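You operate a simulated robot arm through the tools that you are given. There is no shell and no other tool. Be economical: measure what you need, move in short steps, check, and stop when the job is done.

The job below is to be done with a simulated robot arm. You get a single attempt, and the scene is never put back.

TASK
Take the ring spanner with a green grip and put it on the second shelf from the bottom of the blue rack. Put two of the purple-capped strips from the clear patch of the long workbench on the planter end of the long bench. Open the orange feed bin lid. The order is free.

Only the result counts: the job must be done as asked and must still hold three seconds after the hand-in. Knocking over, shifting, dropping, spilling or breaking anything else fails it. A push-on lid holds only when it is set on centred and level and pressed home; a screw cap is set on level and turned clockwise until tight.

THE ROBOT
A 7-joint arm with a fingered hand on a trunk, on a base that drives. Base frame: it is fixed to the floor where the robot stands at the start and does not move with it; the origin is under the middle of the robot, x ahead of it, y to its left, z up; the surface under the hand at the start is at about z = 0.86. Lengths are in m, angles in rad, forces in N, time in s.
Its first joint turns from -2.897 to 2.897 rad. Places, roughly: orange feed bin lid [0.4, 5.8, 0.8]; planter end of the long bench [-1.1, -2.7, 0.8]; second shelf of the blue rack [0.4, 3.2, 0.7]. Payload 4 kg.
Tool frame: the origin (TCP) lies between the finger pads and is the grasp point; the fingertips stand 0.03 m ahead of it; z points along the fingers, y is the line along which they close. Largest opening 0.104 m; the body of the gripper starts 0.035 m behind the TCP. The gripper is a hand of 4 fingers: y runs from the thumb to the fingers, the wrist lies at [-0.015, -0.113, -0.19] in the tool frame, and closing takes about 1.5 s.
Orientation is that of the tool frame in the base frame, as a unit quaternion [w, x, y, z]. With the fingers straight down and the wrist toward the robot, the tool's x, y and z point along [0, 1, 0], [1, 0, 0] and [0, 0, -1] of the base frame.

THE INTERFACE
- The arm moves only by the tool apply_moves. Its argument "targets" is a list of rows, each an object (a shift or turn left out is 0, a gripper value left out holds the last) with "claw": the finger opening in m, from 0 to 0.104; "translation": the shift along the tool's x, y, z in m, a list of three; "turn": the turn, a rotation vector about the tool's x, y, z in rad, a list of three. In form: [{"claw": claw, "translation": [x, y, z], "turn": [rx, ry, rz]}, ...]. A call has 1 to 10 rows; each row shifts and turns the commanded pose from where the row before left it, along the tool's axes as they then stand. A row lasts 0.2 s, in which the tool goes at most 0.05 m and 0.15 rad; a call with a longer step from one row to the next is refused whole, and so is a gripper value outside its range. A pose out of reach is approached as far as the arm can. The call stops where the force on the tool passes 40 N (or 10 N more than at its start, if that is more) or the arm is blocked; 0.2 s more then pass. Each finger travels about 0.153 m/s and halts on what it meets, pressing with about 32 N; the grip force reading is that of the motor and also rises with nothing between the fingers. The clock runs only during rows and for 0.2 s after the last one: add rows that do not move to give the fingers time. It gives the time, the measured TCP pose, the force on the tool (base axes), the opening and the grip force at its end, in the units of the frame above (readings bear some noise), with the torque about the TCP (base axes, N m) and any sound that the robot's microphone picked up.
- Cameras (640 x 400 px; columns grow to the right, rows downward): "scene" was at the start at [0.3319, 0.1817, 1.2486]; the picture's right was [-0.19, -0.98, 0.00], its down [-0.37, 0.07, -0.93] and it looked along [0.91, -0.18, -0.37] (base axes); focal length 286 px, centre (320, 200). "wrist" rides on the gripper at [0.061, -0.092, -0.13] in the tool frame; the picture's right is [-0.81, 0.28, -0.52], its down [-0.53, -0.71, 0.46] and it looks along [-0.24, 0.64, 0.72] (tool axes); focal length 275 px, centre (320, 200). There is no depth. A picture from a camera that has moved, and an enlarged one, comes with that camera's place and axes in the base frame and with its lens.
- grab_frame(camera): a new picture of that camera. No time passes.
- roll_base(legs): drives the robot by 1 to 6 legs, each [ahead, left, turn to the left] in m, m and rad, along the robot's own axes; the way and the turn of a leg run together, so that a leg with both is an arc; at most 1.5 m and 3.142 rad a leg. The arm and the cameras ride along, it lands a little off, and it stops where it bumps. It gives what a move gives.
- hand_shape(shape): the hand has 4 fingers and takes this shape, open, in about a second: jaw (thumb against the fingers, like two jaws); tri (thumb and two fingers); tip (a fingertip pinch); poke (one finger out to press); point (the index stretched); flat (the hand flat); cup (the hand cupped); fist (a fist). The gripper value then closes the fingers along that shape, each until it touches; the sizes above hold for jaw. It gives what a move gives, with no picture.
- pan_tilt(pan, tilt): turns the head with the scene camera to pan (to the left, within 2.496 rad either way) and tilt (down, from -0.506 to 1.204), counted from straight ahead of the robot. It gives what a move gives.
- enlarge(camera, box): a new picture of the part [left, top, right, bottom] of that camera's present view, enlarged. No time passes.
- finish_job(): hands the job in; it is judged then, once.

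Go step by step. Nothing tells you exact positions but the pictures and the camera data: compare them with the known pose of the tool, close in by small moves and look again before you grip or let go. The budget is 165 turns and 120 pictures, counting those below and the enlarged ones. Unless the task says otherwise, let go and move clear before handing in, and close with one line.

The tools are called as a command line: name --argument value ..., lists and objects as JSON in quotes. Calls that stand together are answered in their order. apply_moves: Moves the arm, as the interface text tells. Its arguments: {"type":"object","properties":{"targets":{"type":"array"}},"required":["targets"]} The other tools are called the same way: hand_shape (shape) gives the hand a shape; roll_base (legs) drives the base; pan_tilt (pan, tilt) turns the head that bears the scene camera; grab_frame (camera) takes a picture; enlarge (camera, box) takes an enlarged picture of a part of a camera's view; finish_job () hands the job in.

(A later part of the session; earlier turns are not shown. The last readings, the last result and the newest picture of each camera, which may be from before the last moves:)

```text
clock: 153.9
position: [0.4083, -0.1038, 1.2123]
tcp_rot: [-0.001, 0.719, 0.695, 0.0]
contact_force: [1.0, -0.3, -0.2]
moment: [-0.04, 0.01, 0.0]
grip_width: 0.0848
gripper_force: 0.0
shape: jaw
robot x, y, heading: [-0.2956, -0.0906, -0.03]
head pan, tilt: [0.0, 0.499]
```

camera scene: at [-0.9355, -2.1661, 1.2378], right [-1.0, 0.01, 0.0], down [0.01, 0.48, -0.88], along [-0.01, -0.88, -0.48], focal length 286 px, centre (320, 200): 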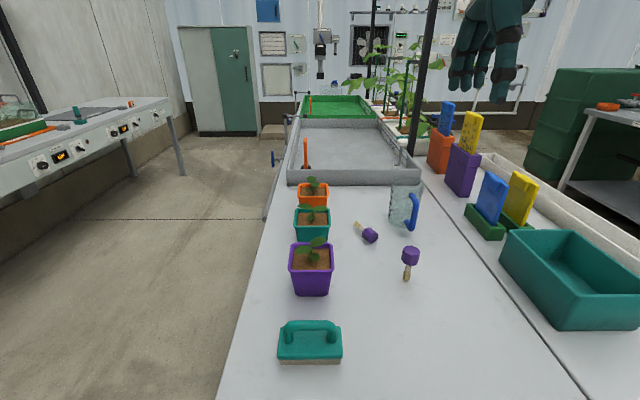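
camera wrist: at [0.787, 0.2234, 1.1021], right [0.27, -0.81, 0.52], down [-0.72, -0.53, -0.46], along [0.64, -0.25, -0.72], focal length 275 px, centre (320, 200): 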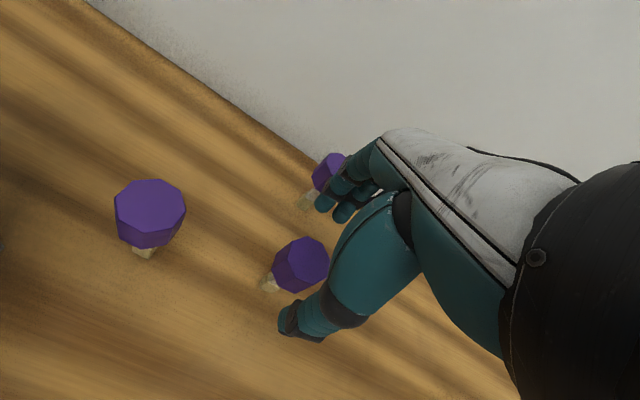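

roll_base --legs '[[0, 0, 0.03], [0.28, 0, 0]]'

grab_frame --camera "scene"

grab_frame --camera "wrist"

```text
clock: 156.2
position: [0.6847, -0.0798, 1.2114]
tcp_rot: [0.0, 0.707, 0.707, 0.0]
contact_force: [-0.5, -0.2, 0.1]
moment: [-0.01, -0.02, -0.01]
grip_width: 0.0847
gripper_force: 0.1
shape: jaw
robot x, y, heading: [-0.0219, -0.0938, -0.001]
head pan, tilt: [0.0, 0.499]
```

```text
45 pictures are left
camera scene: at [0.3108, 0.1107, 1.238], right [0.0, -1.0, 0.0], down [-0.48, 0.0, -0.88], along [0.88, 0.0, -0.48], focal length 286 px, centre (320, 200)
```

scene: 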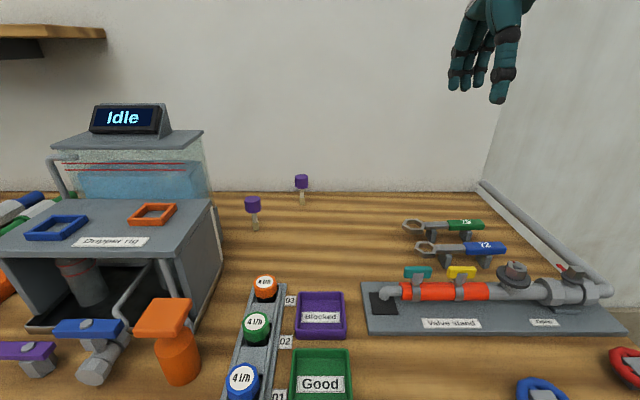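

```text
44 pictures are left
camera wrist: at [0.5917, -0.0176, 1.3411], right [0.28, -0.81, 0.52], down [-0.71, -0.53, -0.46], along [0.64, -0.24, -0.72], focal length 275 px, centre (320, 200)
```

wrist: 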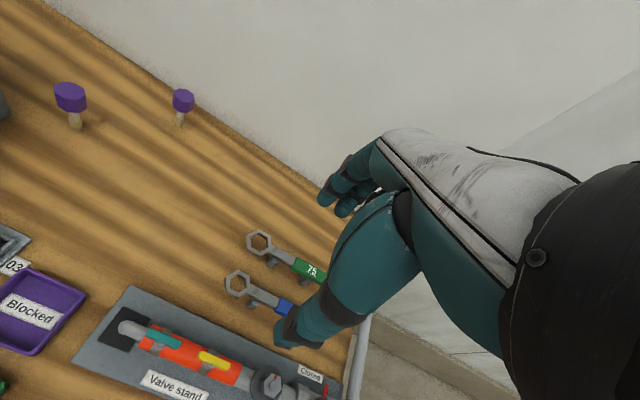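

The green grip centre triangulates to (0.825, -0.20, 0.90) with the ring at y≈-0.086. I'll hover over (0.823, -0.155) with jaws narrowed so the thumb clears the blue spanner.

apply_moves --targets '[{"claw": 0.058, "translation": [-0.019, 0.035, 0]}, {"translation": [-0.019, 0.035, 0]}, {"translation": [-0.019, 0.035, 0]}, {"translation": [-0.019, 0.034, 0]}, {"translation": [0, 0, 0.045]}, {"translation": [0, 0, 0.045]}, {"translation": [0, 0, 0.045]}, {"translation": [0, 0, 0.045]}, {"translation": [0, 0, 0.045]}, {}]'

enlarge --camera "scene" --box '[370, 140, 530, 280]'

grab_frame --camera "wrist"

```text
clock: 158.4
position: [0.8208, -0.1548, 0.9875]
tcp_rot: [0.0, 0.707, 0.708, 0.0]
contact_force: [-0.5, -0.2, -0.1]
moment: [-0.01, 0.02, 0.0]
grip_width: 0.0585
gripper_force: 0.1
shape: jaw
robot x, y, heading: [-0.0228, -0.0882, -0.002]
head pan, tilt: [0.0, 0.499]
```

```text
2.86 times, centred on (450, 210) of scene
camera zoom: at [0.3107, 0.1107, 1.238], right [0.0, -1.0, 0.0], down [-0.48, 0.0, -0.88], along [0.88, 0.0, -0.48], focal length 816 px, centre (-51, 171)
```

zoom: 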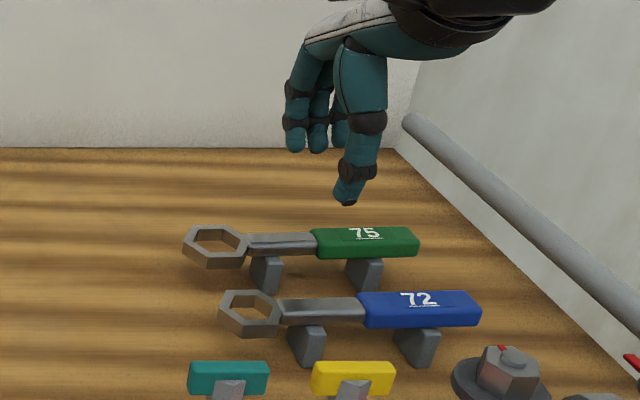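

```text
42 pictures are left
camera wrist: at [0.7274, -0.0923, 1.1176], right [0.27, -0.81, 0.52], down [-0.71, -0.53, -0.46], along [0.64, -0.24, -0.72], focal length 275 px, centre (320, 200)
```

wrist: 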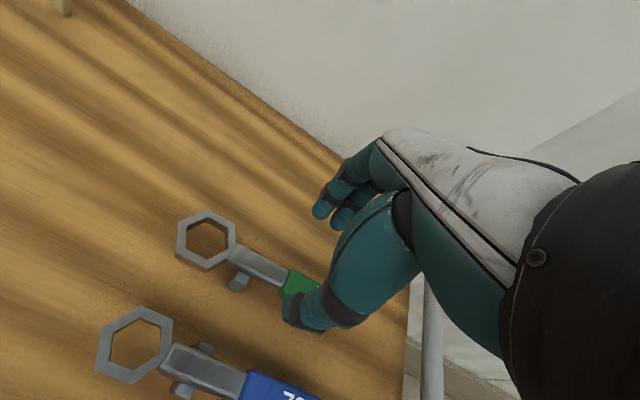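

Aligned in x. Descend to z≈0.935 and look.

apply_moves --targets '[{"translation": [-0.002, 0, 0.03]}, {"translation": [0, 0, 0.02]}, {}]'

enlarge --camera "scene" --box '[400, 170, 500, 260]'

enlarge --camera "wrist" --box '[200, 160, 400, 340]'

```text
clock: 159.2
position: [0.8206, -0.1576, 0.938]
tcp_rot: [0.0, 0.707, 0.707, 0.0]
contact_force: [0.3, -0.2, -0.3]
moment: [0.01, 0.03, -0.02]
grip_width: 0.0584
gripper_force: 0.0
shape: jaw
robot x, y, heading: [-0.022, -0.0875, -0.005]
head pan, tilt: [0.0, 0.499]
```

```text
4.44 times, centred on (450, 215) of scene
camera zoom: at [0.3108, 0.1107, 1.2379], right [0.0, -1.0, 0.0], down [-0.48, 0.0, -0.88], along [0.88, 0.0, -0.48], focal length 1270 px, centre (-258, 133)
```

zoom: 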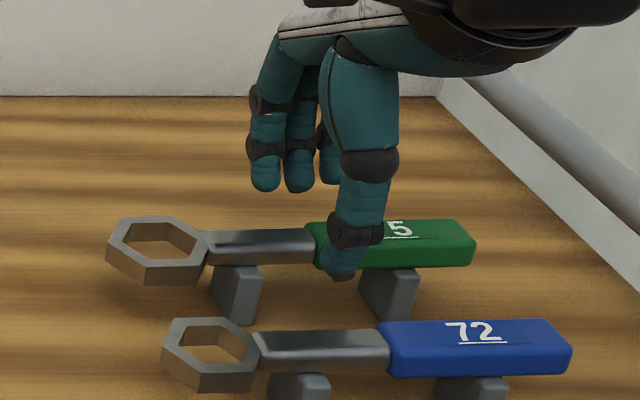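

```text
2.22 times, centred on (300, 250) of wrist
camera zoom: at [0.7286, -0.0948, 1.0675], right [0.28, -0.81, 0.52], down [-0.71, -0.53, -0.46], along [0.64, -0.24, -0.72], focal length 612 px, centre (364, 89)
```

zoom: 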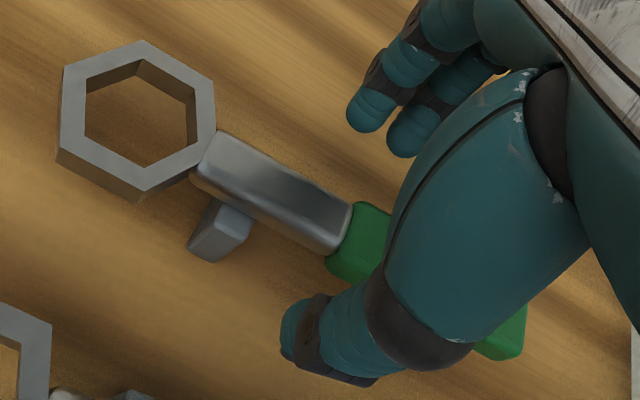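

The thumb and fingers straddle the grip. Lower 13 mm and close.

apply_moves --targets '[{"translation": [0, 0, 0.013]}, {}, {"claw": 0.045}, {"claw": 0.035}, {"claw": 0.025}, {"claw": 0.012}, {"claw": 0.0}, {}, {}, {}]'

enlarge --camera "scene" --box '[400, 170, 500, 260]'

```text
clock: 161.4
position: [0.8212, -0.157, 0.9259]
tcp_rot: [0.0, 0.707, 0.707, 0.0]
contact_force: [-1.7, 0.2, -0.8]
moment: [0.04, 0.01, 0.05]
grip_width: 0.0134
gripper_force: 32.0
shape: jaw
robot x, y, heading: [-0.0189, -0.0873, -0.0]
head pan, tilt: [0.0, 0.499]
```

```text
4.44 times, centred on (450, 215) of scene
camera zoom: at [0.3108, 0.1107, 1.2379], right [0.0, -1.0, 0.0], down [-0.48, 0.0, -0.88], along [0.88, 0.0, -0.48], focal length 1270 px, centre (-258, 133)
```

zoom: 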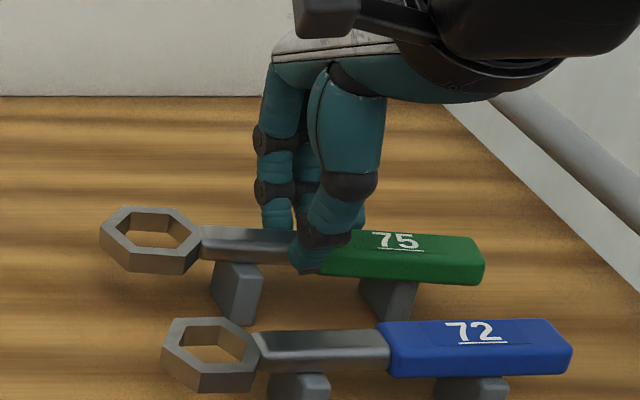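

Gripped with slight yaw. Lift and check.

apply_moves --targets '[{"translation": [0, 0, -0.02]}, {"translation": [0, 0, -0.03]}, {"translation": [0, 0, -0.04]}, {"translation": [0, 0, -0.04]}, {}]'

enlarge --camera "scene" --box '[360, 90, 540, 260]'

grab_frame --camera "wrist"

```text
clock: 162.6
position: [0.8222, -0.1561, 1.0526]
tcp_rot: [0.0, 0.707, 0.707, 0.001]
contact_force: [0.1, -1.2, -0.7]
moment: [-0.01, 0.01, -0.01]
grip_width: 0.0133
gripper_force: 31.8
shape: jaw
robot x, y, heading: [-0.0231, -0.09, -0.002]
head pan, tilt: [0.0, 0.499]
```

```text
2.35 times, centred on (450, 175) of scene
camera zoom: at [0.3109, 0.1107, 1.2379], right [0.0, -1.0, 0.0], down [-0.48, 0.0, -0.88], along [0.88, 0.0, -0.48], focal length 672 px, centre (14, 259)
```

zoom: 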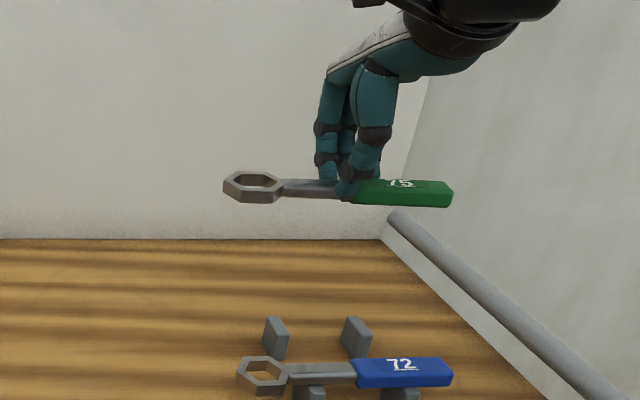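

```text
37 pictures are left
camera wrist: at [0.7298, -0.0948, 1.1827], right [0.28, -0.81, 0.52], down [-0.71, -0.53, -0.46], along [0.64, -0.24, -0.72], focal length 275 px, centre (320, 200)
```

wrist: 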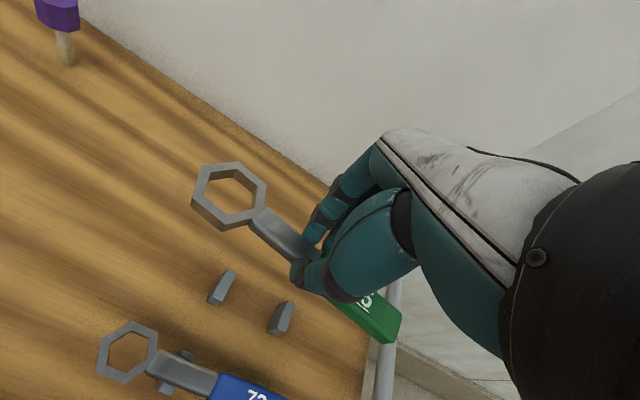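

Spanner held securely. Retract up and start strafing left toward the blue rack (x≈0.2–0.65, y≈2.7–3.65, open side facing -x).

apply_moves --targets '[{"translation": [0, -0.035, -0.03]}, {"translation": [0, -0.035, -0.03]}, {"translation": [0, -0.035, -0.03]}, {"translation": [0, -0.035, -0.03]}, {"translation": [0, -0.025, -0.03]}, {}]'

roll_base --legs '[[-0.26, 0, 0], [0, 1.0, 0]]'

```text
clock: 164.0
position: [0.6565, -0.1561, 1.2038]
tcp_rot: [0.0, 0.707, 0.707, 0.0]
contact_force: [-0.1, 1.0, -1.1]
moment: [0.03, 0.01, -0.02]
grip_width: 0.0131
gripper_force: 31.6
shape: jaw
robot x, y, heading: [-0.0256, -0.0868, -0.007]
head pan, tilt: [0.0, 0.499]
```

```text
clock: 170.6
position: [0.4023, 0.8351, 1.2033]
tcp_rot: [-0.001, 0.706, 0.708, 0.0]
contact_force: [-0.4, 0.0, -1.3]
moment: [0.02, 0.02, -0.02]
grip_width: 0.0132
gripper_force: 32.6
shape: jaw
robot x, y, heading: [-0.2757, 0.8966, 0.006]
head pan, tilt: [0.0, 0.499]
```

roll_base --legs '[[0, 1.0, 0], [-0.6, 0, 0]]'

pan_tilt --pan 0.7 --tilt 0.4

grab_frame --camera "scene"

```text
clock: 178.8
position: [-0.23, 1.8299, 1.203]
tcp_rot: [-0.001, 0.69, 0.724, 0.0]
contact_force: [-1.2, 0.1, -1.3]
moment: [0.02, 0.01, 0.0]
grip_width: 0.0132
gripper_force: 32.0
shape: jaw
robot x, y, heading: [-0.9131, 1.8673, 0.046]
head pan, tilt: [0.0, 0.499]
```

```text
clock: 179.8
position: [-0.2318, 1.8287, 1.2032]
tcp_rot: [0.0, 0.69, 0.724, 0.001]
contact_force: [-0.1, -0.7, -1.0]
moment: [0.05, 0.01, -0.02]
grip_width: 0.013
gripper_force: 32.1
shape: jaw
robot x, y, heading: [-0.9128, 1.8657, 0.048]
head pan, tilt: [0.7, 0.4]
```

```text
36 pictures are left
camera scene: at [-0.6129, 2.138, 1.2471], right [0.68, -0.73, 0.0], down [-0.29, -0.26, -0.92], along [0.68, 0.63, -0.39], focal length 286 px, centre (320, 200)
```

scene: 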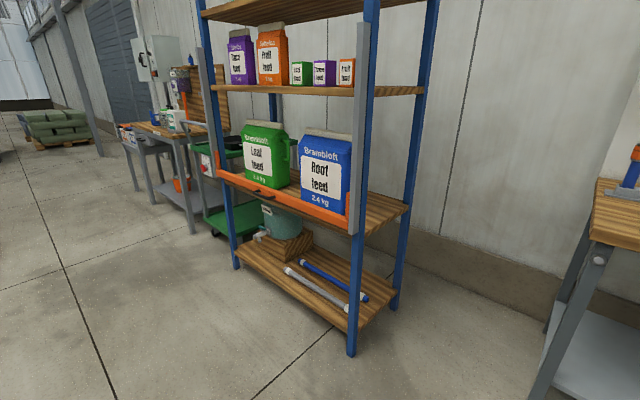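

The rack's second shelf has an orange guard bar in front and two bags on it. Zooming to see the free space.

enlarge --camera "scene" --box '[190, 80, 430, 260]'

```text
2.22 times, centred on (310, 170) of scene
camera zoom: at [-0.6129, 2.138, 1.2471], right [0.68, -0.73, 0.0], down [-0.29, -0.26, -0.92], along [0.68, 0.63, -0.39], focal length 635 px, centre (342, 267)
```

zoom: 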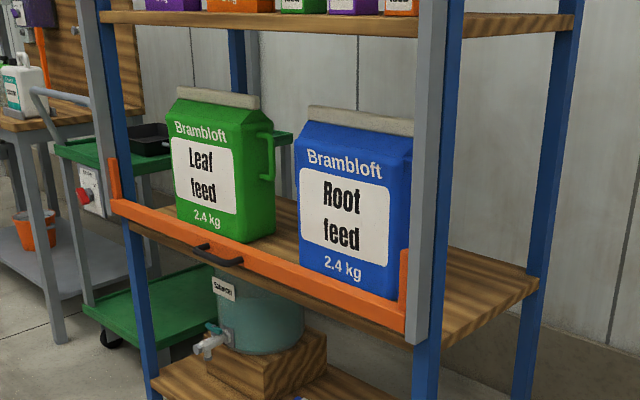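

The end of the rack facing -y is open, with free shelf space at x≈0.3–0.6, y≈2.72–2.88 (shelf z≈0.66). I'll turn to face +y and approach that end.

roll_base --legs '[[0, 0, 1.525], [0, -0.6, 0]]'

pan_tilt --pan -0.3 --tilt 0.5

grab_frame --camera "scene"

```text
clock: 187.0
position: [-0.2488, 2.5448, 1.2033]
tcp_rot: [0.0, 0.002, 1.0, 0.0]
contact_force: [-0.5, -0.7, -1.3]
moment: [0.03, 0.0, -0.02]
grip_width: 0.0128
gripper_force: 32.5
shape: jaw
robot x, y, heading: [-0.318, 1.8692, 1.563]
head pan, tilt: [0.7, 0.4]
```

```text
clock: 188.2
position: [-0.2495, 2.5453, 1.2024]
tcp_rot: [0.0, 0.002, 1.0, 0.0]
contact_force: [-0.2, 0.1, -0.4]
moment: [-0.01, 0.01, -0.01]
grip_width: 0.013
gripper_force: 32.0
shape: jaw
robot x, y, heading: [-0.3171, 1.865, 1.568]
head pan, tilt: [-0.3, 0.499]
```

```text
34 pictures are left
camera scene: at [-0.4892, 2.1954, 1.238], right [0.95, -0.3, 0.0], down [-0.14, -0.46, -0.88], along [0.26, 0.84, -0.48], focal length 286 px, centre (320, 200)
```

scene: 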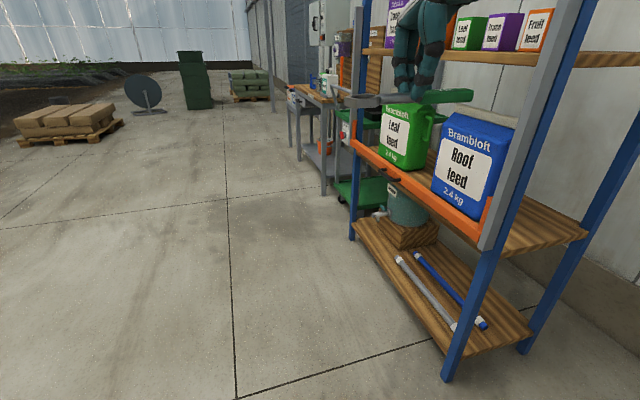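

Strafe right 0.33 so I'm in line with the rack end, keeping clear of the bench corner, and look at the shelf end.

roll_base --legs '[[0, -0.33, 0]]'

pan_tilt --pan -0.55 --tilt 0.55

grab_frame --camera "scene"

```text
clock: 190.4
position: [0.0872, 2.5442, 1.2042]
tcp_rot: [-0.001, 0.003, 1.0, 0.0]
contact_force: [0.9, -0.1, -1.5]
moment: [0.0, 0.01, -0.01]
grip_width: 0.0134
gripper_force: 32.2
shape: jaw
robot x, y, heading: [0.0189, 1.868, 1.564]
head pan, tilt: [-0.3, 0.499]
```

```text
clock: 191.2
position: [0.0871, 2.5435, 1.2033]
tcp_rot: [0.0, 0.004, 1.0, 0.0]
contact_force: [0.1, 0.6, -1.1]
moment: [-0.03, 0.04, -0.01]
grip_width: 0.0131
gripper_force: 32.3
shape: jaw
robot x, y, heading: [0.0155, 1.8699, 1.57]
head pan, tilt: [-0.55, 0.55]
```

```text
33 pictures are left
camera scene: at [-0.1344, 2.184, 1.2334], right [0.85, -0.53, 0.0], down [-0.28, -0.44, -0.85], along [0.45, 0.72, -0.52], focal length 286 px, centre (320, 200)
```

scene: 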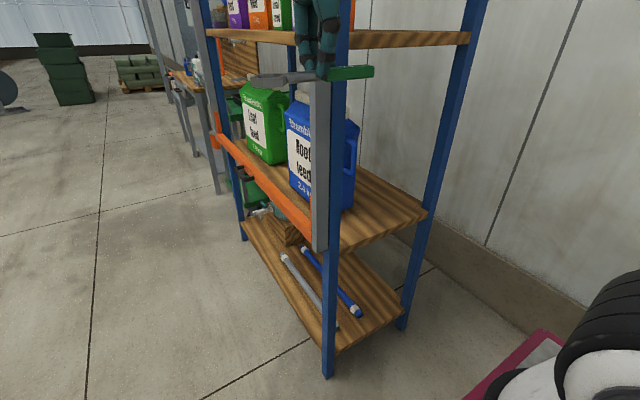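

Shelf top ≈0.667 and the free end lies between y 2.70 and 2.85. Move the arm right to x≈0.44 outside the rack, then lower to shelf-gap height.

apply_moves --targets '[{"translation": [-0.045, 0, 0]}, {"translation": [-0.045, 0, 0]}, {"translation": [-0.045, 0, 0]}, {"translation": [-0.045, 0, 0]}, {"translation": [-0.045, 0, 0]}, {"translation": [-0.045, 0, 0]}, {"translation": [-0.045, 0, 0]}, {"translation": [-0.04, -0.01, 0]}, {}]'

apply_moves --targets '[{"translation": [0, 0, 0.045]}, {"translation": [0, 0, 0.045]}, {"translation": [0, 0, 0.045]}, {"translation": [0, 0, 0.045]}, {"translation": [0, 0, 0.045]}, {"translation": [0, 0, 0.045]}, {"translation": [0, 0, 0.045]}, {"translation": [0, 0, 0.045]}, {"translation": [0, 0, 0.04]}, {}]'

grab_frame --camera "scene"

grab_frame --camera "wrist"

```text
clock: 193.2
position: [0.4427, 2.5345, 1.203]
tcp_rot: [0.0, 0.002, 1.0, -0.001]
contact_force: [-0.2, -0.1, -0.9]
moment: [0.04, 0.0, -0.03]
grip_width: 0.0133
gripper_force: 32.4
shape: jaw
robot x, y, heading: [0.0176, 1.8654, 1.566]
head pan, tilt: [-0.55, 0.55]
```

```text
clock: 195.4
position: [0.4416, 2.5338, 0.8032]
tcp_rot: [0.0, 0.003, 1.0, 0.001]
contact_force: [0.1, -0.3, -1.4]
moment: [-0.01, 0.04, 0.02]
grip_width: 0.0129
gripper_force: 32.4
shape: jaw
robot x, y, heading: [0.0162, 1.8641, 1.567]
head pan, tilt: [-0.55, 0.55]
```

```text
32 pictures are left
camera scene: at [-0.1343, 2.1839, 1.2334], right [0.85, -0.53, 0.0], down [-0.28, -0.44, -0.85], along [0.45, 0.72, -0.52], focal length 286 px, centre (320, 200)
```

scene: 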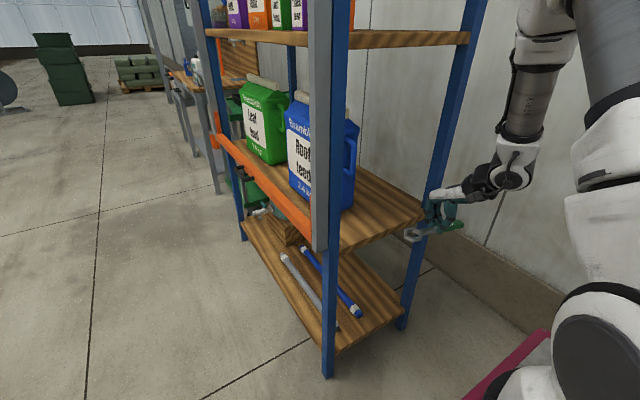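

```text
31 pictures are left
camera wrist: at [0.3794, 2.444, 0.9332], right [0.81, 0.27, 0.52], down [0.53, -0.72, -0.46], along [0.25, 0.64, -0.72], focal length 275 px, centre (320, 200)
```

wrist: 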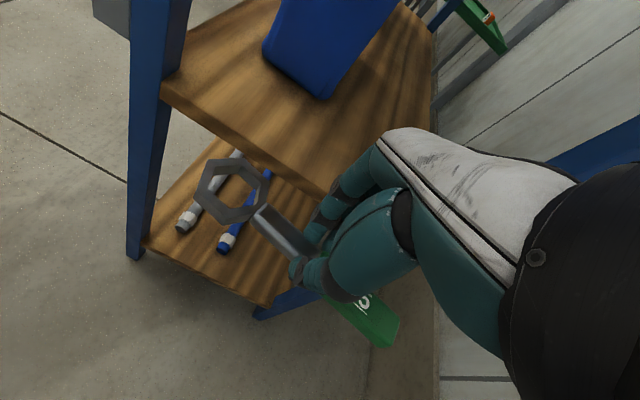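

All clear: shelf end edge at y≈2.69, the bag's nearest corner at y≈2.89. Drive ahead 0.11, then reach in over the shelf.

roll_base --legs '[[0.11, 0, 0]]'

apply_moves --targets '[{"translation": [0, 0.04, 0]}, {"translation": [0, 0.04, 0]}, {"translation": [0, 0.04, 0.01]}, {"translation": [0, 0.015, 0.03]}, {}]'

grab_frame --camera "wrist"

enlarge --camera "scene" --box '[300, 130, 500, 270]'

```text
clock: 196.6
position: [0.4409, 2.6484, 0.8034]
tcp_rot: [0.0, 0.002, 1.0, 0.0]
contact_force: [0.7, -0.3, -1.8]
moment: [-0.01, 0.02, 0.01]
grip_width: 0.0132
gripper_force: 31.6
shape: jaw
robot x, y, heading: [0.0187, 1.9768, 1.568]
head pan, tilt: [-0.55, 0.55]
```

```text
clock: 197.8
position: [0.4418, 2.7823, 0.765]
tcp_rot: [0.0, 0.003, 1.0, 0.0]
contact_force: [0.0, 0.3, -1.7]
moment: [0.01, -0.02, -0.02]
grip_width: 0.013
gripper_force: 32.7
shape: jaw
robot x, y, heading: [0.0163, 1.9796, 1.568]
head pan, tilt: [-0.55, 0.55]
```

```text
30 pictures are left
camera wrist: at [0.3788, 2.692, 0.8956], right [0.81, 0.27, 0.52], down [0.53, -0.72, -0.46], along [0.25, 0.64, -0.72], focal length 275 px, centre (320, 200)
```

wrist: 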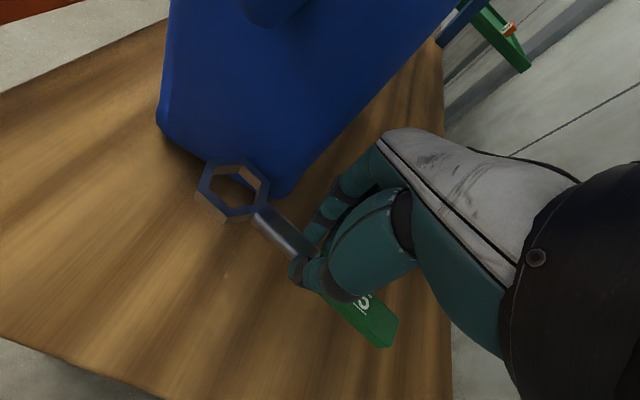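

```text
2.86 times, centred on (400, 200) of scene
camera zoom: at [-0.1343, 2.2959, 1.2334], right [0.85, -0.53, 0.0], down [-0.27, -0.44, -0.85], along [0.45, 0.73, -0.52], focal length 816 px, centre (91, 200)
```

zoom: 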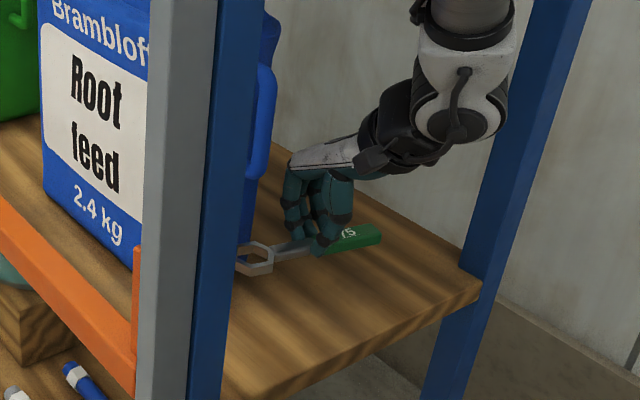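

The ring clears the bag by ~4 cm. Shift back 1 cm, lower to near contact and creep.

apply_moves --targets '[{"translation": [0, -0.012, 0.02]}, {"translation": [0, 0, 0.028]}, {}]'

apply_moves --targets '[{"translation": [0, 0, 0.004]}, {}]'

apply_moves --targets '[{"translation": [0, 0, 0.003]}, {}]'

enlarge --camera "scene" --box '[360, 180, 450, 250]'

```text
clock: 198.6
position: [0.4414, 2.7709, 0.7159]
tcp_rot: [0.001, 0.002, 1.0, 0.0]
contact_force: [-1.2, 0.6, 5.0]
moment: [0.03, 0.08, 0.01]
grip_width: 0.0137
gripper_force: 32.0
shape: jaw
robot x, y, heading: [0.0153, 1.9801, 1.569]
head pan, tilt: [-0.55, 0.55]
```

```text
clock: 199.2
position: [0.441, 2.7696, 0.7132]
tcp_rot: [0.001, 0.003, 1.0, 0.003]
contact_force: [-3.1, -0.6, 33.6]
moment: [0.01, 0.09, 0.07]
grip_width: 0.0146
gripper_force: 32.1
shape: jaw
robot x, y, heading: [0.0169, 1.9776, 1.568]
head pan, tilt: [-0.55, 0.55]
```

```text
clock: 199.6
position: [0.4421, 2.7727, 0.7142]
tcp_rot: [0.001, 0.002, 1.0, 0.005]
contact_force: [-3.8, -5.0, 22.9]
moment: [-0.14, 0.15, 0.04]
grip_width: 0.0153
gripper_force: 32.3
shape: jaw
robot x, y, heading: [0.0117, 1.9802, 1.569]
head pan, tilt: [-0.55, 0.55]
stopped in row 1: the force on the tool passed its limit at 47 N (the readings are from after the stop); the commanded pose is now the measured one
```

```text
5.71 times, centred on (405, 215) of scene
camera zoom: at [-0.1349, 2.295, 1.2335], right [0.85, -0.53, 0.0], down [-0.27, -0.44, -0.85], along [0.45, 0.73, -0.52], focal length 1632 px, centre (-166, 114)
```

zoom: 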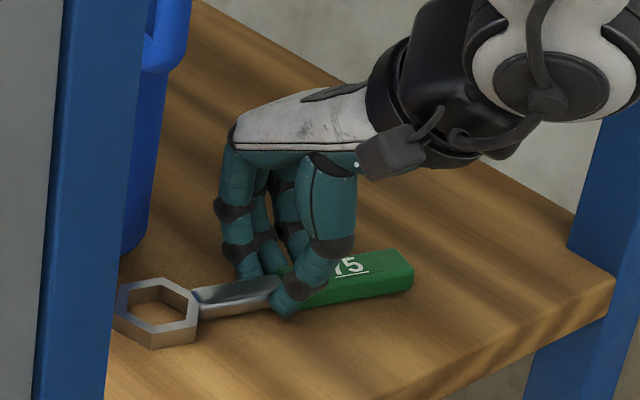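

The spanner lies on the shelf. Back off 2 mm to relieve, then open gently.

apply_moves --targets '[{"translation": [0, 0, -0.003]}, {"claw": 0.018}, {"claw": 0.024}, {"claw": 0.03}, {"claw": 0.038}, {"claw": 0.045}, {}, {}]'

apply_moves --targets '[{"translation": [0, 0, -0.015]}, {"translation": [0, 0, -0.025]}, {"translation": [0, 0, -0.03]}, {}]'

enlarge --camera "scene" --box '[340, 160, 460, 260]'

```text
clock: 201.4
position: [0.4417, 2.7717, 0.7152]
tcp_rot: [0.0, 0.001, 1.0, 0.002]
contact_force: [0.1, -0.1, -0.2]
moment: [0.0, 0.02, -0.03]
grip_width: 0.0447
gripper_force: 0.0
shape: jaw
robot x, y, heading: [0.0212, 1.9791, 1.566]
head pan, tilt: [-0.55, 0.55]
```

```text
clock: 202.4
position: [0.4401, 2.7728, 0.7848]
tcp_rot: [0.0, 0.003, 1.0, 0.003]
contact_force: [-0.1, 0.5, -0.3]
moment: [-0.03, -0.01, -0.03]
grip_width: 0.0447
gripper_force: 0.0
shape: jaw
robot x, y, heading: [0.0175, 1.9776, 1.568]
head pan, tilt: [-0.55, 0.55]
```

```text
4.00 times, centred on (400, 210) of scene
camera zoom: at [-0.1344, 2.2958, 1.2334], right [0.85, -0.53, 0.0], down [-0.28, -0.44, -0.85], along [0.45, 0.73, -0.52], focal length 1142 px, centre (0, 160)
```

zoom: 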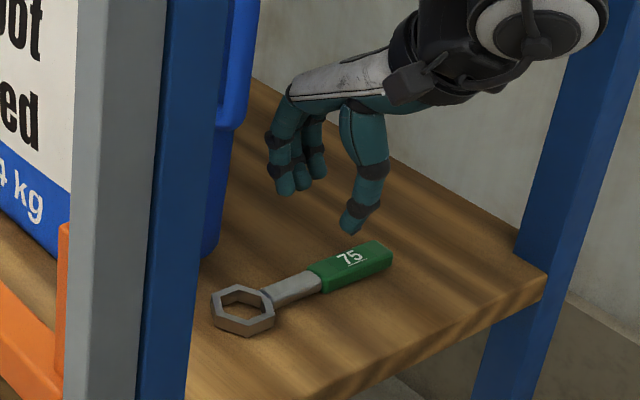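

The spanner lies on the second shelf. Now withdraw backwards, raise the hand and bring it to centre.

apply_moves --targets '[{"translation": [0, -0.04, 0]}, {"translation": [0, -0.04, 0]}, {"translation": [0, -0.04, 0]}, {"translation": [0, -0.02, 0]}, {}]'

roll_base --legs '[[-0.12, 0, 0]]'

apply_moves --targets '[{"translation": [0, 0, -0.045]}, {"translation": [0, 0, -0.045]}, {"translation": [0, 0, -0.045]}, {"translation": [0, 0, -0.045]}, {"translation": [0, 0, -0.045]}, {"translation": [0, 0, -0.045]}, {"translation": [0, 0, -0.045]}, {"translation": [0, 0, -0.045]}, {"translation": [0.045, 0, 0]}, {"translation": [0.045, 0.01, 0]}]'

apply_moves --targets '[{"translation": [0.045, 0.01, 0]}, {"translation": [0.045, 0.01, 0]}, {"translation": [0.045, 0.01, 0]}, {"translation": [0.045, 0.01, 0]}, {"translation": [0.045, 0, 0]}, {"translation": [0.045, 0, 0]}]'

```text
clock: 203.6
position: [0.441, 2.6319, 0.7829]
tcp_rot: [0.0, 0.001, 1.0, 0.002]
contact_force: [-0.2, 0.2, 0.2]
moment: [0.05, 0.0, 0.0]
grip_width: 0.0448
gripper_force: 0.1
shape: jaw
robot x, y, heading: [0.0143, 1.9814, 1.566]
head pan, tilt: [-0.55, 0.55]
```

```text
clock: 204.8
position: [0.4408, 2.5082, 0.7832]
tcp_rot: [0.001, 0.002, 1.0, 0.003]
contact_force: [0.0, -0.3, -0.9]
moment: [0.0, -0.01, 0.03]
grip_width: 0.0445
gripper_force: 0.2
shape: jaw
robot x, y, heading: [0.0155, 1.8556, 1.572]
head pan, tilt: [-0.55, 0.55]
```

```text
clock: 207.0
position: [0.3513, 2.5215, 1.1446]
tcp_rot: [0.0, 0.003, 1.0, 0.003]
contact_force: [-0.7, 0.1, 0.4]
moment: [-0.02, 0.03, 0.02]
grip_width: 0.0446
gripper_force: 0.0
shape: jaw
robot x, y, heading: [0.0119, 1.8562, 1.564]
head pan, tilt: [-0.55, 0.55]
```

```text
clock: 208.4
position: [0.0807, 2.5569, 1.1432]
tcp_rot: [0.001, 0.003, 1.0, 0.002]
contact_force: [-0.3, 0.5, -0.5]
moment: [-0.02, 0.03, 0.0]
grip_width: 0.0448
gripper_force: 0.2
shape: jaw
robot x, y, heading: [0.0175, 1.8584, 1.563]
head pan, tilt: [-0.55, 0.55]
```

Now strafe left and drive forward past the rack toward the bin.

roll_base --legs '[[0, 0.65, 0], [1.5, 0, 0]]'

pan_tilt --pan -0.3 --tilt 0.3

grab_frame --camera "scene"

```text
clock: 218.9
position: [-0.5316, 4.0414, 1.1419]
tcp_rot: [0.001, 0.005, 1.0, 0.003]
contact_force: [-0.2, -0.5, 0.1]
moment: [-0.01, 0.02, 0.01]
grip_width: 0.0447
gripper_force: 0.1
shape: jaw
robot x, y, heading: [-0.6021, 3.3372, 1.556]
head pan, tilt: [-0.55, 0.55]
```

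```text
clock: 219.7
position: [-0.531, 4.0418, 1.1428]
tcp_rot: [0.0, 0.005, 1.0, 0.003]
contact_force: [-0.2, -0.5, -0.7]
moment: [-0.02, 0.0, 0.02]
grip_width: 0.0448
gripper_force: 0.0
shape: jaw
robot x, y, heading: [-0.6017, 3.3406, 1.562]
head pan, tilt: [-0.3, 0.3]
```

```text
26 pictures are left
camera scene: at [-0.7687, 3.6725, 1.2563], right [0.95, -0.31, 0.0], down [-0.09, -0.28, -0.95], along [0.29, 0.91, -0.3], focal length 286 px, centre (320, 200)
```

scene: 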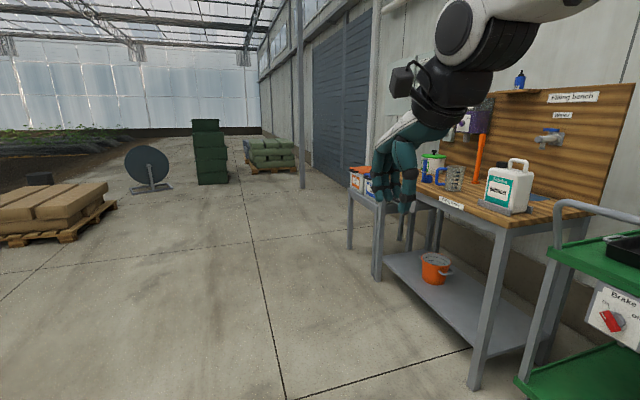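

The orange and blue feed bins stand on a small table beyond the filling bench. Drive on and face them.

roll_base --legs '[[1.4, 0, 0], [0.5, 0, 0]]'

pan_tilt --pan -1.2 --tilt 0.4

grab_frame --camera "scene"

```text
clock: 229.4
position: [-0.4907, 5.9865, 1.1435]
tcp_rot: [0.001, 0.011, 1.0, 0.003]
contact_force: [-0.3, 1.0, 0.2]
moment: [0.01, 0.0, -0.01]
grip_width: 0.0444
gripper_force: 0.1
shape: jaw
robot x, y, heading: [-0.5665, 5.2882, 1.549]
head pan, tilt: [-0.3, 0.3]
```

```text
clock: 230.6
position: [-0.4926, 5.9867, 1.1443]
tcp_rot: [0.001, 0.011, 1.0, 0.002]
contact_force: [1.1, 0.3, 1.0]
moment: [0.01, 0.01, -0.02]
grip_width: 0.0447
gripper_force: 0.0
shape: jaw
robot x, y, heading: [-0.5704, 5.2866, 1.549]
head pan, tilt: [-1.201, 0.4]
```

```text
25 pictures are left
camera scene: at [-0.6762, 5.563, 1.2471], right [0.34, -0.94, 0.0], down [-0.37, -0.13, -0.92], along [0.87, 0.31, -0.39], focal length 286 px, centre (320, 200)
```

scene: 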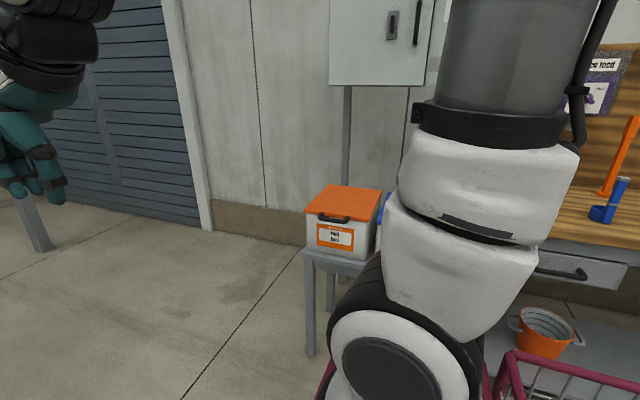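

The orange lid has a black handle on its front edge (facing me). Drive ahead and turn to face +x.

roll_base --legs '[[0.52, 0, 0], [0, 0, -1.55]]'

pan_tilt --pan 0 --tilt 0.5

grab_frame --camera "scene"

```text
clock: 237.5
position: [0.1448, 5.7529, 1.1428]
tcp_rot: [0.003, 0.708, 0.706, 0.002]
contact_force: [0.8, -0.3, -0.5]
moment: [-0.01, 0.03, 0.0]
grip_width: 0.0446
gripper_force: 0.0
shape: jaw
robot x, y, heading: [-0.5524, 5.8184, -0.006]
head pan, tilt: [-1.201, 0.4]
```

```text
clock: 238.9
position: [0.1446, 5.7542, 1.1423]
tcp_rot: [0.002, 0.708, 0.706, 0.001]
contact_force: [-0.1, -0.2, 0.0]
moment: [0.02, -0.02, -0.01]
grip_width: 0.0447
gripper_force: 0.2
shape: jaw
robot x, y, heading: [-0.5607, 5.8182, -0.008]
head pan, tilt: [0.0, 0.499]
```

```text
24 pictures are left
camera scene: at [-0.2243, 6.0164, 1.238], right [0.0, -1.0, 0.0], down [-0.48, 0.0, -0.88], along [0.88, 0.0, -0.48], focal length 286 px, centre (320, 200)
```

scene: 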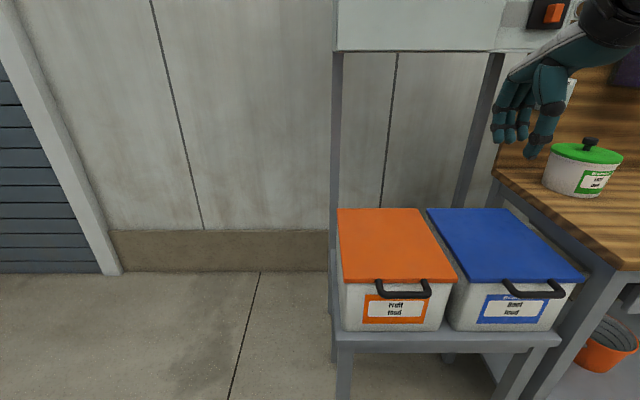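

The lid spans x 0.23–0.53, y 5.71–5.96 at z≈0.8, hinged at the rear, with a handle at the front centre. Zoom for the handle's form.

enlarge --camera "scene" --box '[320, 200, 480, 340]'

grab_frame --camera "wrist"

```text
2.86 times, centred on (400, 270) of scene
camera zoom: at [-0.2243, 6.0164, 1.238], right [0.0, -1.0, 0.0], down [-0.48, 0.0, -0.88], along [0.88, 0.0, -0.48], focal length 816 px, centre (91, 0)
```

zoom: 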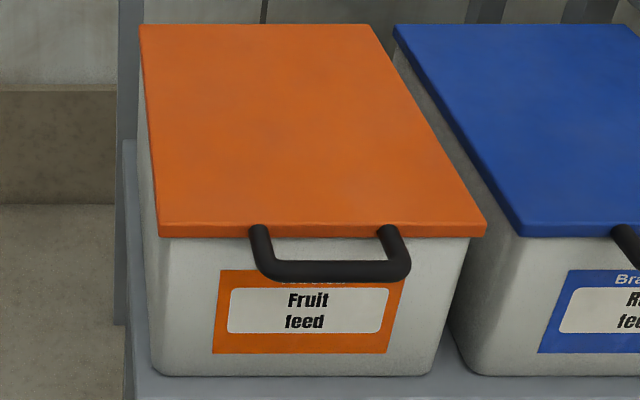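

```text
22 pictures are left
camera wrist: at [0.0515, 5.8168, 1.2727], right [0.27, -0.81, 0.52], down [-0.71, -0.53, -0.46], along [0.65, -0.25, -0.72], focal length 275 px, centre (320, 200)
```

wrist: 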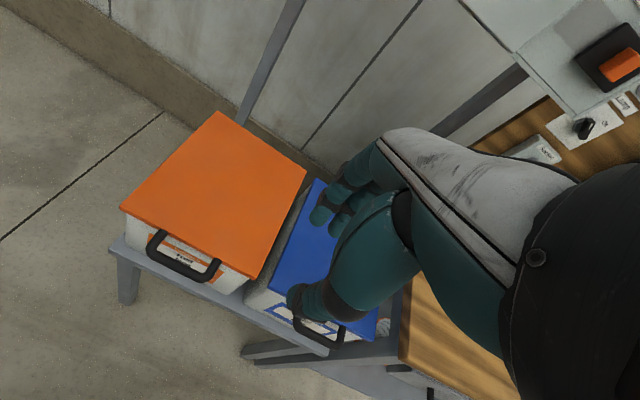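

The handle is a bar at (0.217, 5.835, 0.766), in front of the lid edge (x≈0.245), hinge near x≈0.55. I'll close the hand, tilt it so the fingers point forward-down, and later hook them under the bar.

apply_moves --targets '[{"claw": 0.0, "turn": [-0.145, 0, 0], "translation": [0.027, 0, 0]}, {"turn": [-0.145, 0, 0], "translation": [0.027, 0, 0]}, {"turn": [-0.145, 0, 0], "translation": [0.027, 0, 0]}, {"turn": [-0.145, 0, 0]}, {"turn": [-0.145, 0, 0]}, {"turn": [-0.145, 0, 0]}, {}]'

grab_frame --camera "scene"

```text
clock: 240.5
position: [0.1711, 5.8487, 1.1608]
tcp_rot: [0.301, 0.642, 0.64, 0.298]
contact_force: [-0.3, -0.7, 0.8]
moment: [-0.01, -0.01, 0.01]
grip_width: 0.0
gripper_force: 32.3
shape: jaw
out of reach, approached as far as the arm can: row 5, 6
robot x, y, heading: [-0.5535, 5.8159, -0.005]
head pan, tilt: [0.0, 0.499]
```

```text
21 pictures are left
camera scene: at [-0.2243, 6.0165, 1.2379], right [0.0, -1.0, 0.0], down [-0.48, 0.0, -0.88], along [0.88, 0.0, -0.48], focal length 286 px, centre (320, 200)
```

scene: 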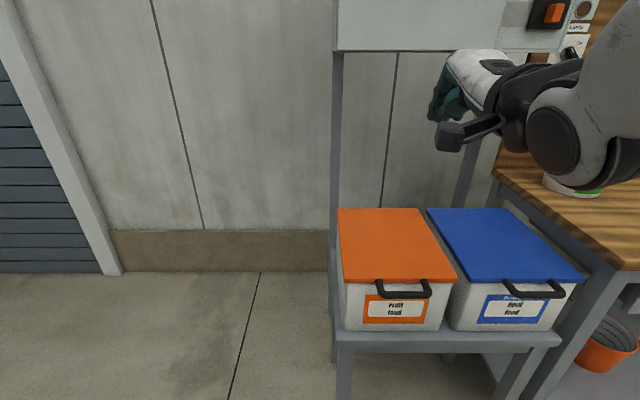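

The pose is reached but cramped near the body; I'll back the base 0.18 m for room and then lower the hand in front of and below the handle.

roll_base --legs '[[-0.18, 0, 0]]'

apply_moves --targets '[{"translation": [-0.0015, -0.0257, 0.0378]}, {"translation": [-0.0015, -0.0257, 0.0378]}, {"translation": [-0.0015, -0.0257, 0.0378]}, {"translation": [-0.0015, -0.0257, 0.0378]}, {"translation": [-0.0015, -0.0257, 0.0378]}, {"translation": [-0.0015, -0.0257, 0.0378]}, {"translation": [-0.0015, -0.0257, 0.0378]}, {"translation": [-0.0015, -0.0257, 0.0378]}, {"translation": [-0.0015, -0.0257, 0.0378]}, {"translation": [-0.0015, -0.0257, 0.0378]}]'

grab_frame --camera "scene"

```text
clock: 241.9
position: [-0.0025, 5.8498, 1.1608]
tcp_rot: [0.3, 0.641, 0.641, 0.298]
contact_force: [-0.3, 0.7, -0.3]
moment: [-0.01, -0.01, 0.01]
grip_width: 0.0
gripper_force: 31.9
shape: jaw
robot x, y, heading: [-0.7336, 5.8186, -0.004]
head pan, tilt: [0.0, 0.499]
```

```text
clock: 242.9
position: [0.0581, 5.8308, 1.0434]
tcp_rot: [0.262, 0.672, 0.591, 0.362]
contact_force: [0.8, -0.4, 0.3]
moment: [-0.02, -0.03, -0.03]
grip_width: 0.0
gripper_force: 32.6
shape: jaw
out of reach, approached as far as the arm can: row 1
robot x, y, heading: [-0.7326, 5.8187, -0.001]
head pan, tilt: [0.0, 0.499]
stopped in row 5: the arm was blocked; the commanded pose is now the measured one
```

```text
20 pictures are left
camera scene: at [-0.4198, 6.0436, 1.2033], right [0.34, -0.94, 0.0], down [-0.74, -0.27, -0.61], along [0.58, 0.21, -0.79], focal length 286 px, centre (320, 200)
```

scene: 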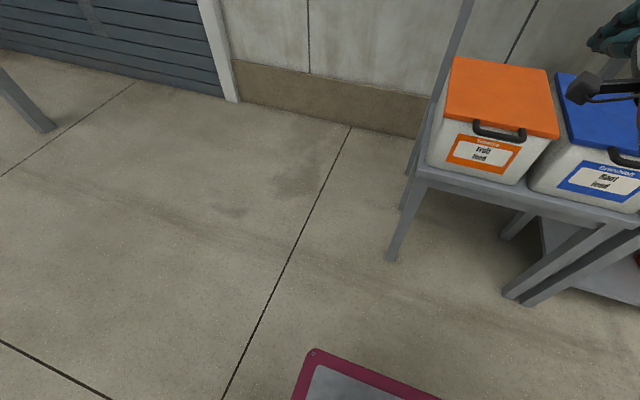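

The arm brushed the head in that folded posture (camera shifted). I'll extend the hand forward, reduce the tilt, and re-aim the head.

apply_moves --targets '[{"translation": [0.001, 0.022, 0.03], "turn": [0.1, -0.02, -0.04]}, {"translation": [0.001, 0.022, 0.03], "turn": [0.1, -0.02, -0.04]}, {"translation": [0.001, 0.022, 0.03], "turn": [0.1, -0.02, -0.04]}, {"translation": [0.001, 0.022, 0.03], "turn": [0.1, -0.02, -0.04]}, {}]'

pan_tilt --pan 0.1 --tilt 0.4

grab_frame --camera "scene"

```text
clock: 244.2
position: [0.2048, 5.8369, 1.0141]
tcp_rot: [0.176, 0.672, 0.696, 0.183]
contact_force: [-0.9, -1.2, -0.4]
moment: [-0.01, 0.03, 0.02]
grip_width: 0.0001
gripper_force: 31.9
shape: jaw
robot x, y, heading: [-0.7276, 5.8207, 0.001]
head pan, tilt: [0.0, 0.499]
```

```text
clock: 244.8
position: [0.2045, 5.8383, 1.0125]
tcp_rot: [0.177, 0.671, 0.696, 0.185]
contact_force: [-0.1, 0.6, -0.5]
moment: [0.03, 0.0, 0.0]
grip_width: 0.0
gripper_force: 31.9
shape: jaw
robot x, y, heading: [-0.7338, 5.8204, -0.002]
head pan, tilt: [0.099, 0.4]
```

```text
19 pictures are left
camera scene: at [-0.3984, 6.0265, 1.247], right [0.1, -1.0, 0.0], down [-0.39, -0.04, -0.92], along [0.92, 0.09, -0.39], focal length 286 px, centre (320, 200)
```

scene: 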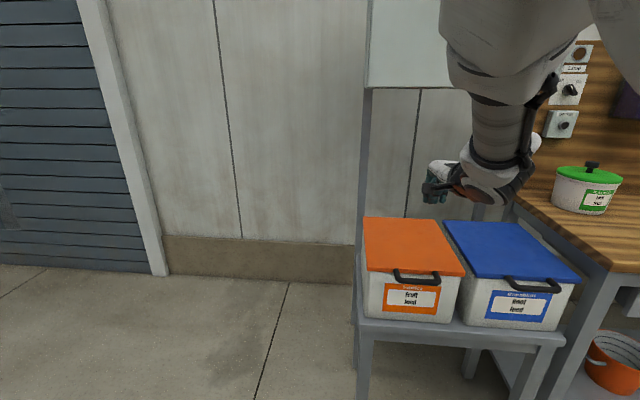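

Good; tilt is now 0.52 rad and the head is free. Lower the hand in front of the handle to z≈0.73.

apply_moves --targets '[{"translation": [0, -0.0282, 0.0308]}, {"translation": [0, -0.0282, 0.0308]}, {"translation": [0, -0.0282, 0.0308]}, {"translation": [0, -0.0282, 0.0308]}, {"translation": [0, -0.0282, 0.0308]}, {"translation": [0, -0.0282, 0.0308]}, {"translation": [0, -0.0282, 0.0308]}, {}]'

grab_frame --camera "scene"

grab_frame --camera "wrist"

```text
clock: 246.6
position: [0.1374, 5.8388, 0.7301]
tcp_rot: [0.177, 0.672, 0.695, 0.185]
contact_force: [-0.3, 0.6, 0.1]
moment: [-0.01, 0.02, 0.0]
grip_width: 0.0
gripper_force: 32.0
shape: jaw
robot x, y, heading: [-0.7349, 5.8182, 0.002]
head pan, tilt: [0.099, 0.4]
```

```text
18 pictures are left
camera scene: at [-0.3983, 6.0265, 1.2471], right [0.1, -1.0, 0.0], down [-0.39, -0.04, -0.92], along [0.92, 0.09, -0.39], focal length 286 px, centre (320, 200)
```

scene: 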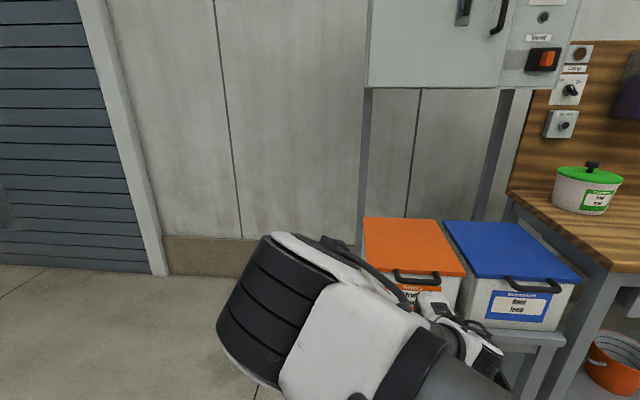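

```text
17 pictures are left
camera wrist: at [-0.0089, 5.8957, 0.7976], right [0.01, -0.81, 0.58], down [-0.38, -0.54, -0.75], along [0.93, -0.21, -0.31], focal length 275 px, centre (320, 200)
```

wrist: 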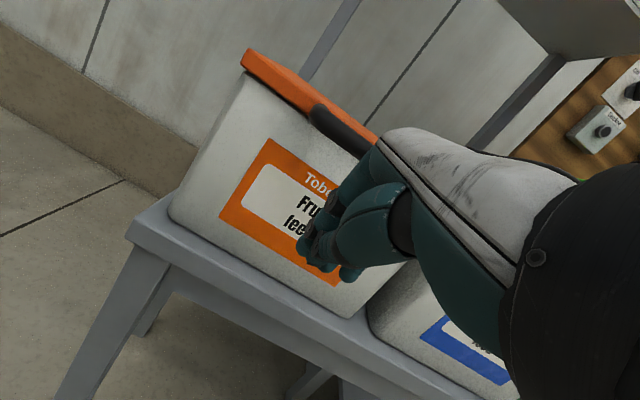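

The hand is in front of and below the handle bar. Move the base ahead 6 cm to bring the fingers under the bar, then raise slowly.

roll_base --legs '[[0.062, 0, 0]]'

apply_moves --targets '[{"translation": [0, 0.0074, -0.013]}, {"translation": [0, 0.0074, -0.013]}, {"translation": [0, 0.01, -0.0174]}, {"translation": [0, 0.01, -0.0174]}, {}]'

grab_frame --camera "wrist"

grab_frame --camera "scene"

```text
clock: 247.6
position: [0.2004, 5.8376, 0.7306]
tcp_rot: [0.176, 0.671, 0.696, 0.185]
contact_force: [0.5, -0.3, -2.7]
moment: [-0.03, -0.02, -0.01]
grip_width: 0.0
gripper_force: 32.2
shape: jaw
robot x, y, heading: [-0.6692, 5.8151, -0.006]
head pan, tilt: [0.099, 0.4]
```

```text
clock: 248.8
position: [0.1995, 5.8397, 0.7993]
tcp_rot: [0.176, 0.671, 0.696, 0.185]
contact_force: [-3.0, 0.4, -0.7]
moment: [0.06, -0.2, -0.03]
grip_width: 0.0
gripper_force: 31.9
shape: jaw
robot x, y, heading: [-0.6722, 5.8207, -0.002]
head pan, tilt: [0.099, 0.4]
```

```text
16 pictures are left
camera wrist: at [0.0527, 5.8968, 0.8673], right [0.01, -0.81, 0.58], down [-0.38, -0.54, -0.75], along [0.93, -0.21, -0.31], focal length 275 px, centre (320, 200)
```

wrist: 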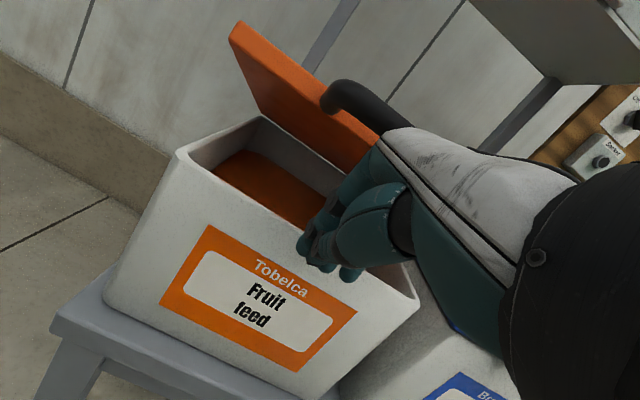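

```text
15 pictures are left
camera scene: at [-0.3362, 6.0264, 1.2471], right [0.1, -1.0, 0.0], down [-0.39, -0.04, -0.92], along [0.92, 0.09, -0.39], focal length 286 px, centre (320, 200)
```

scene: 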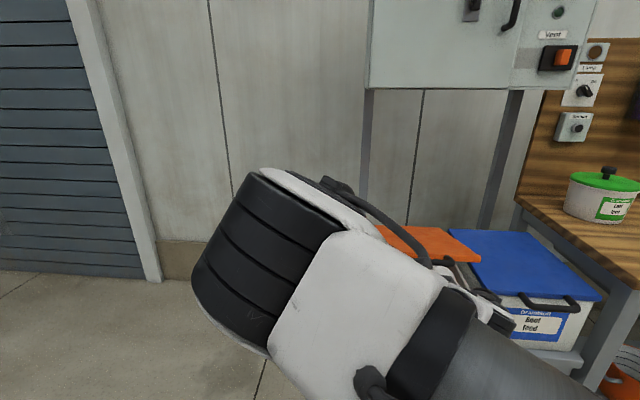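

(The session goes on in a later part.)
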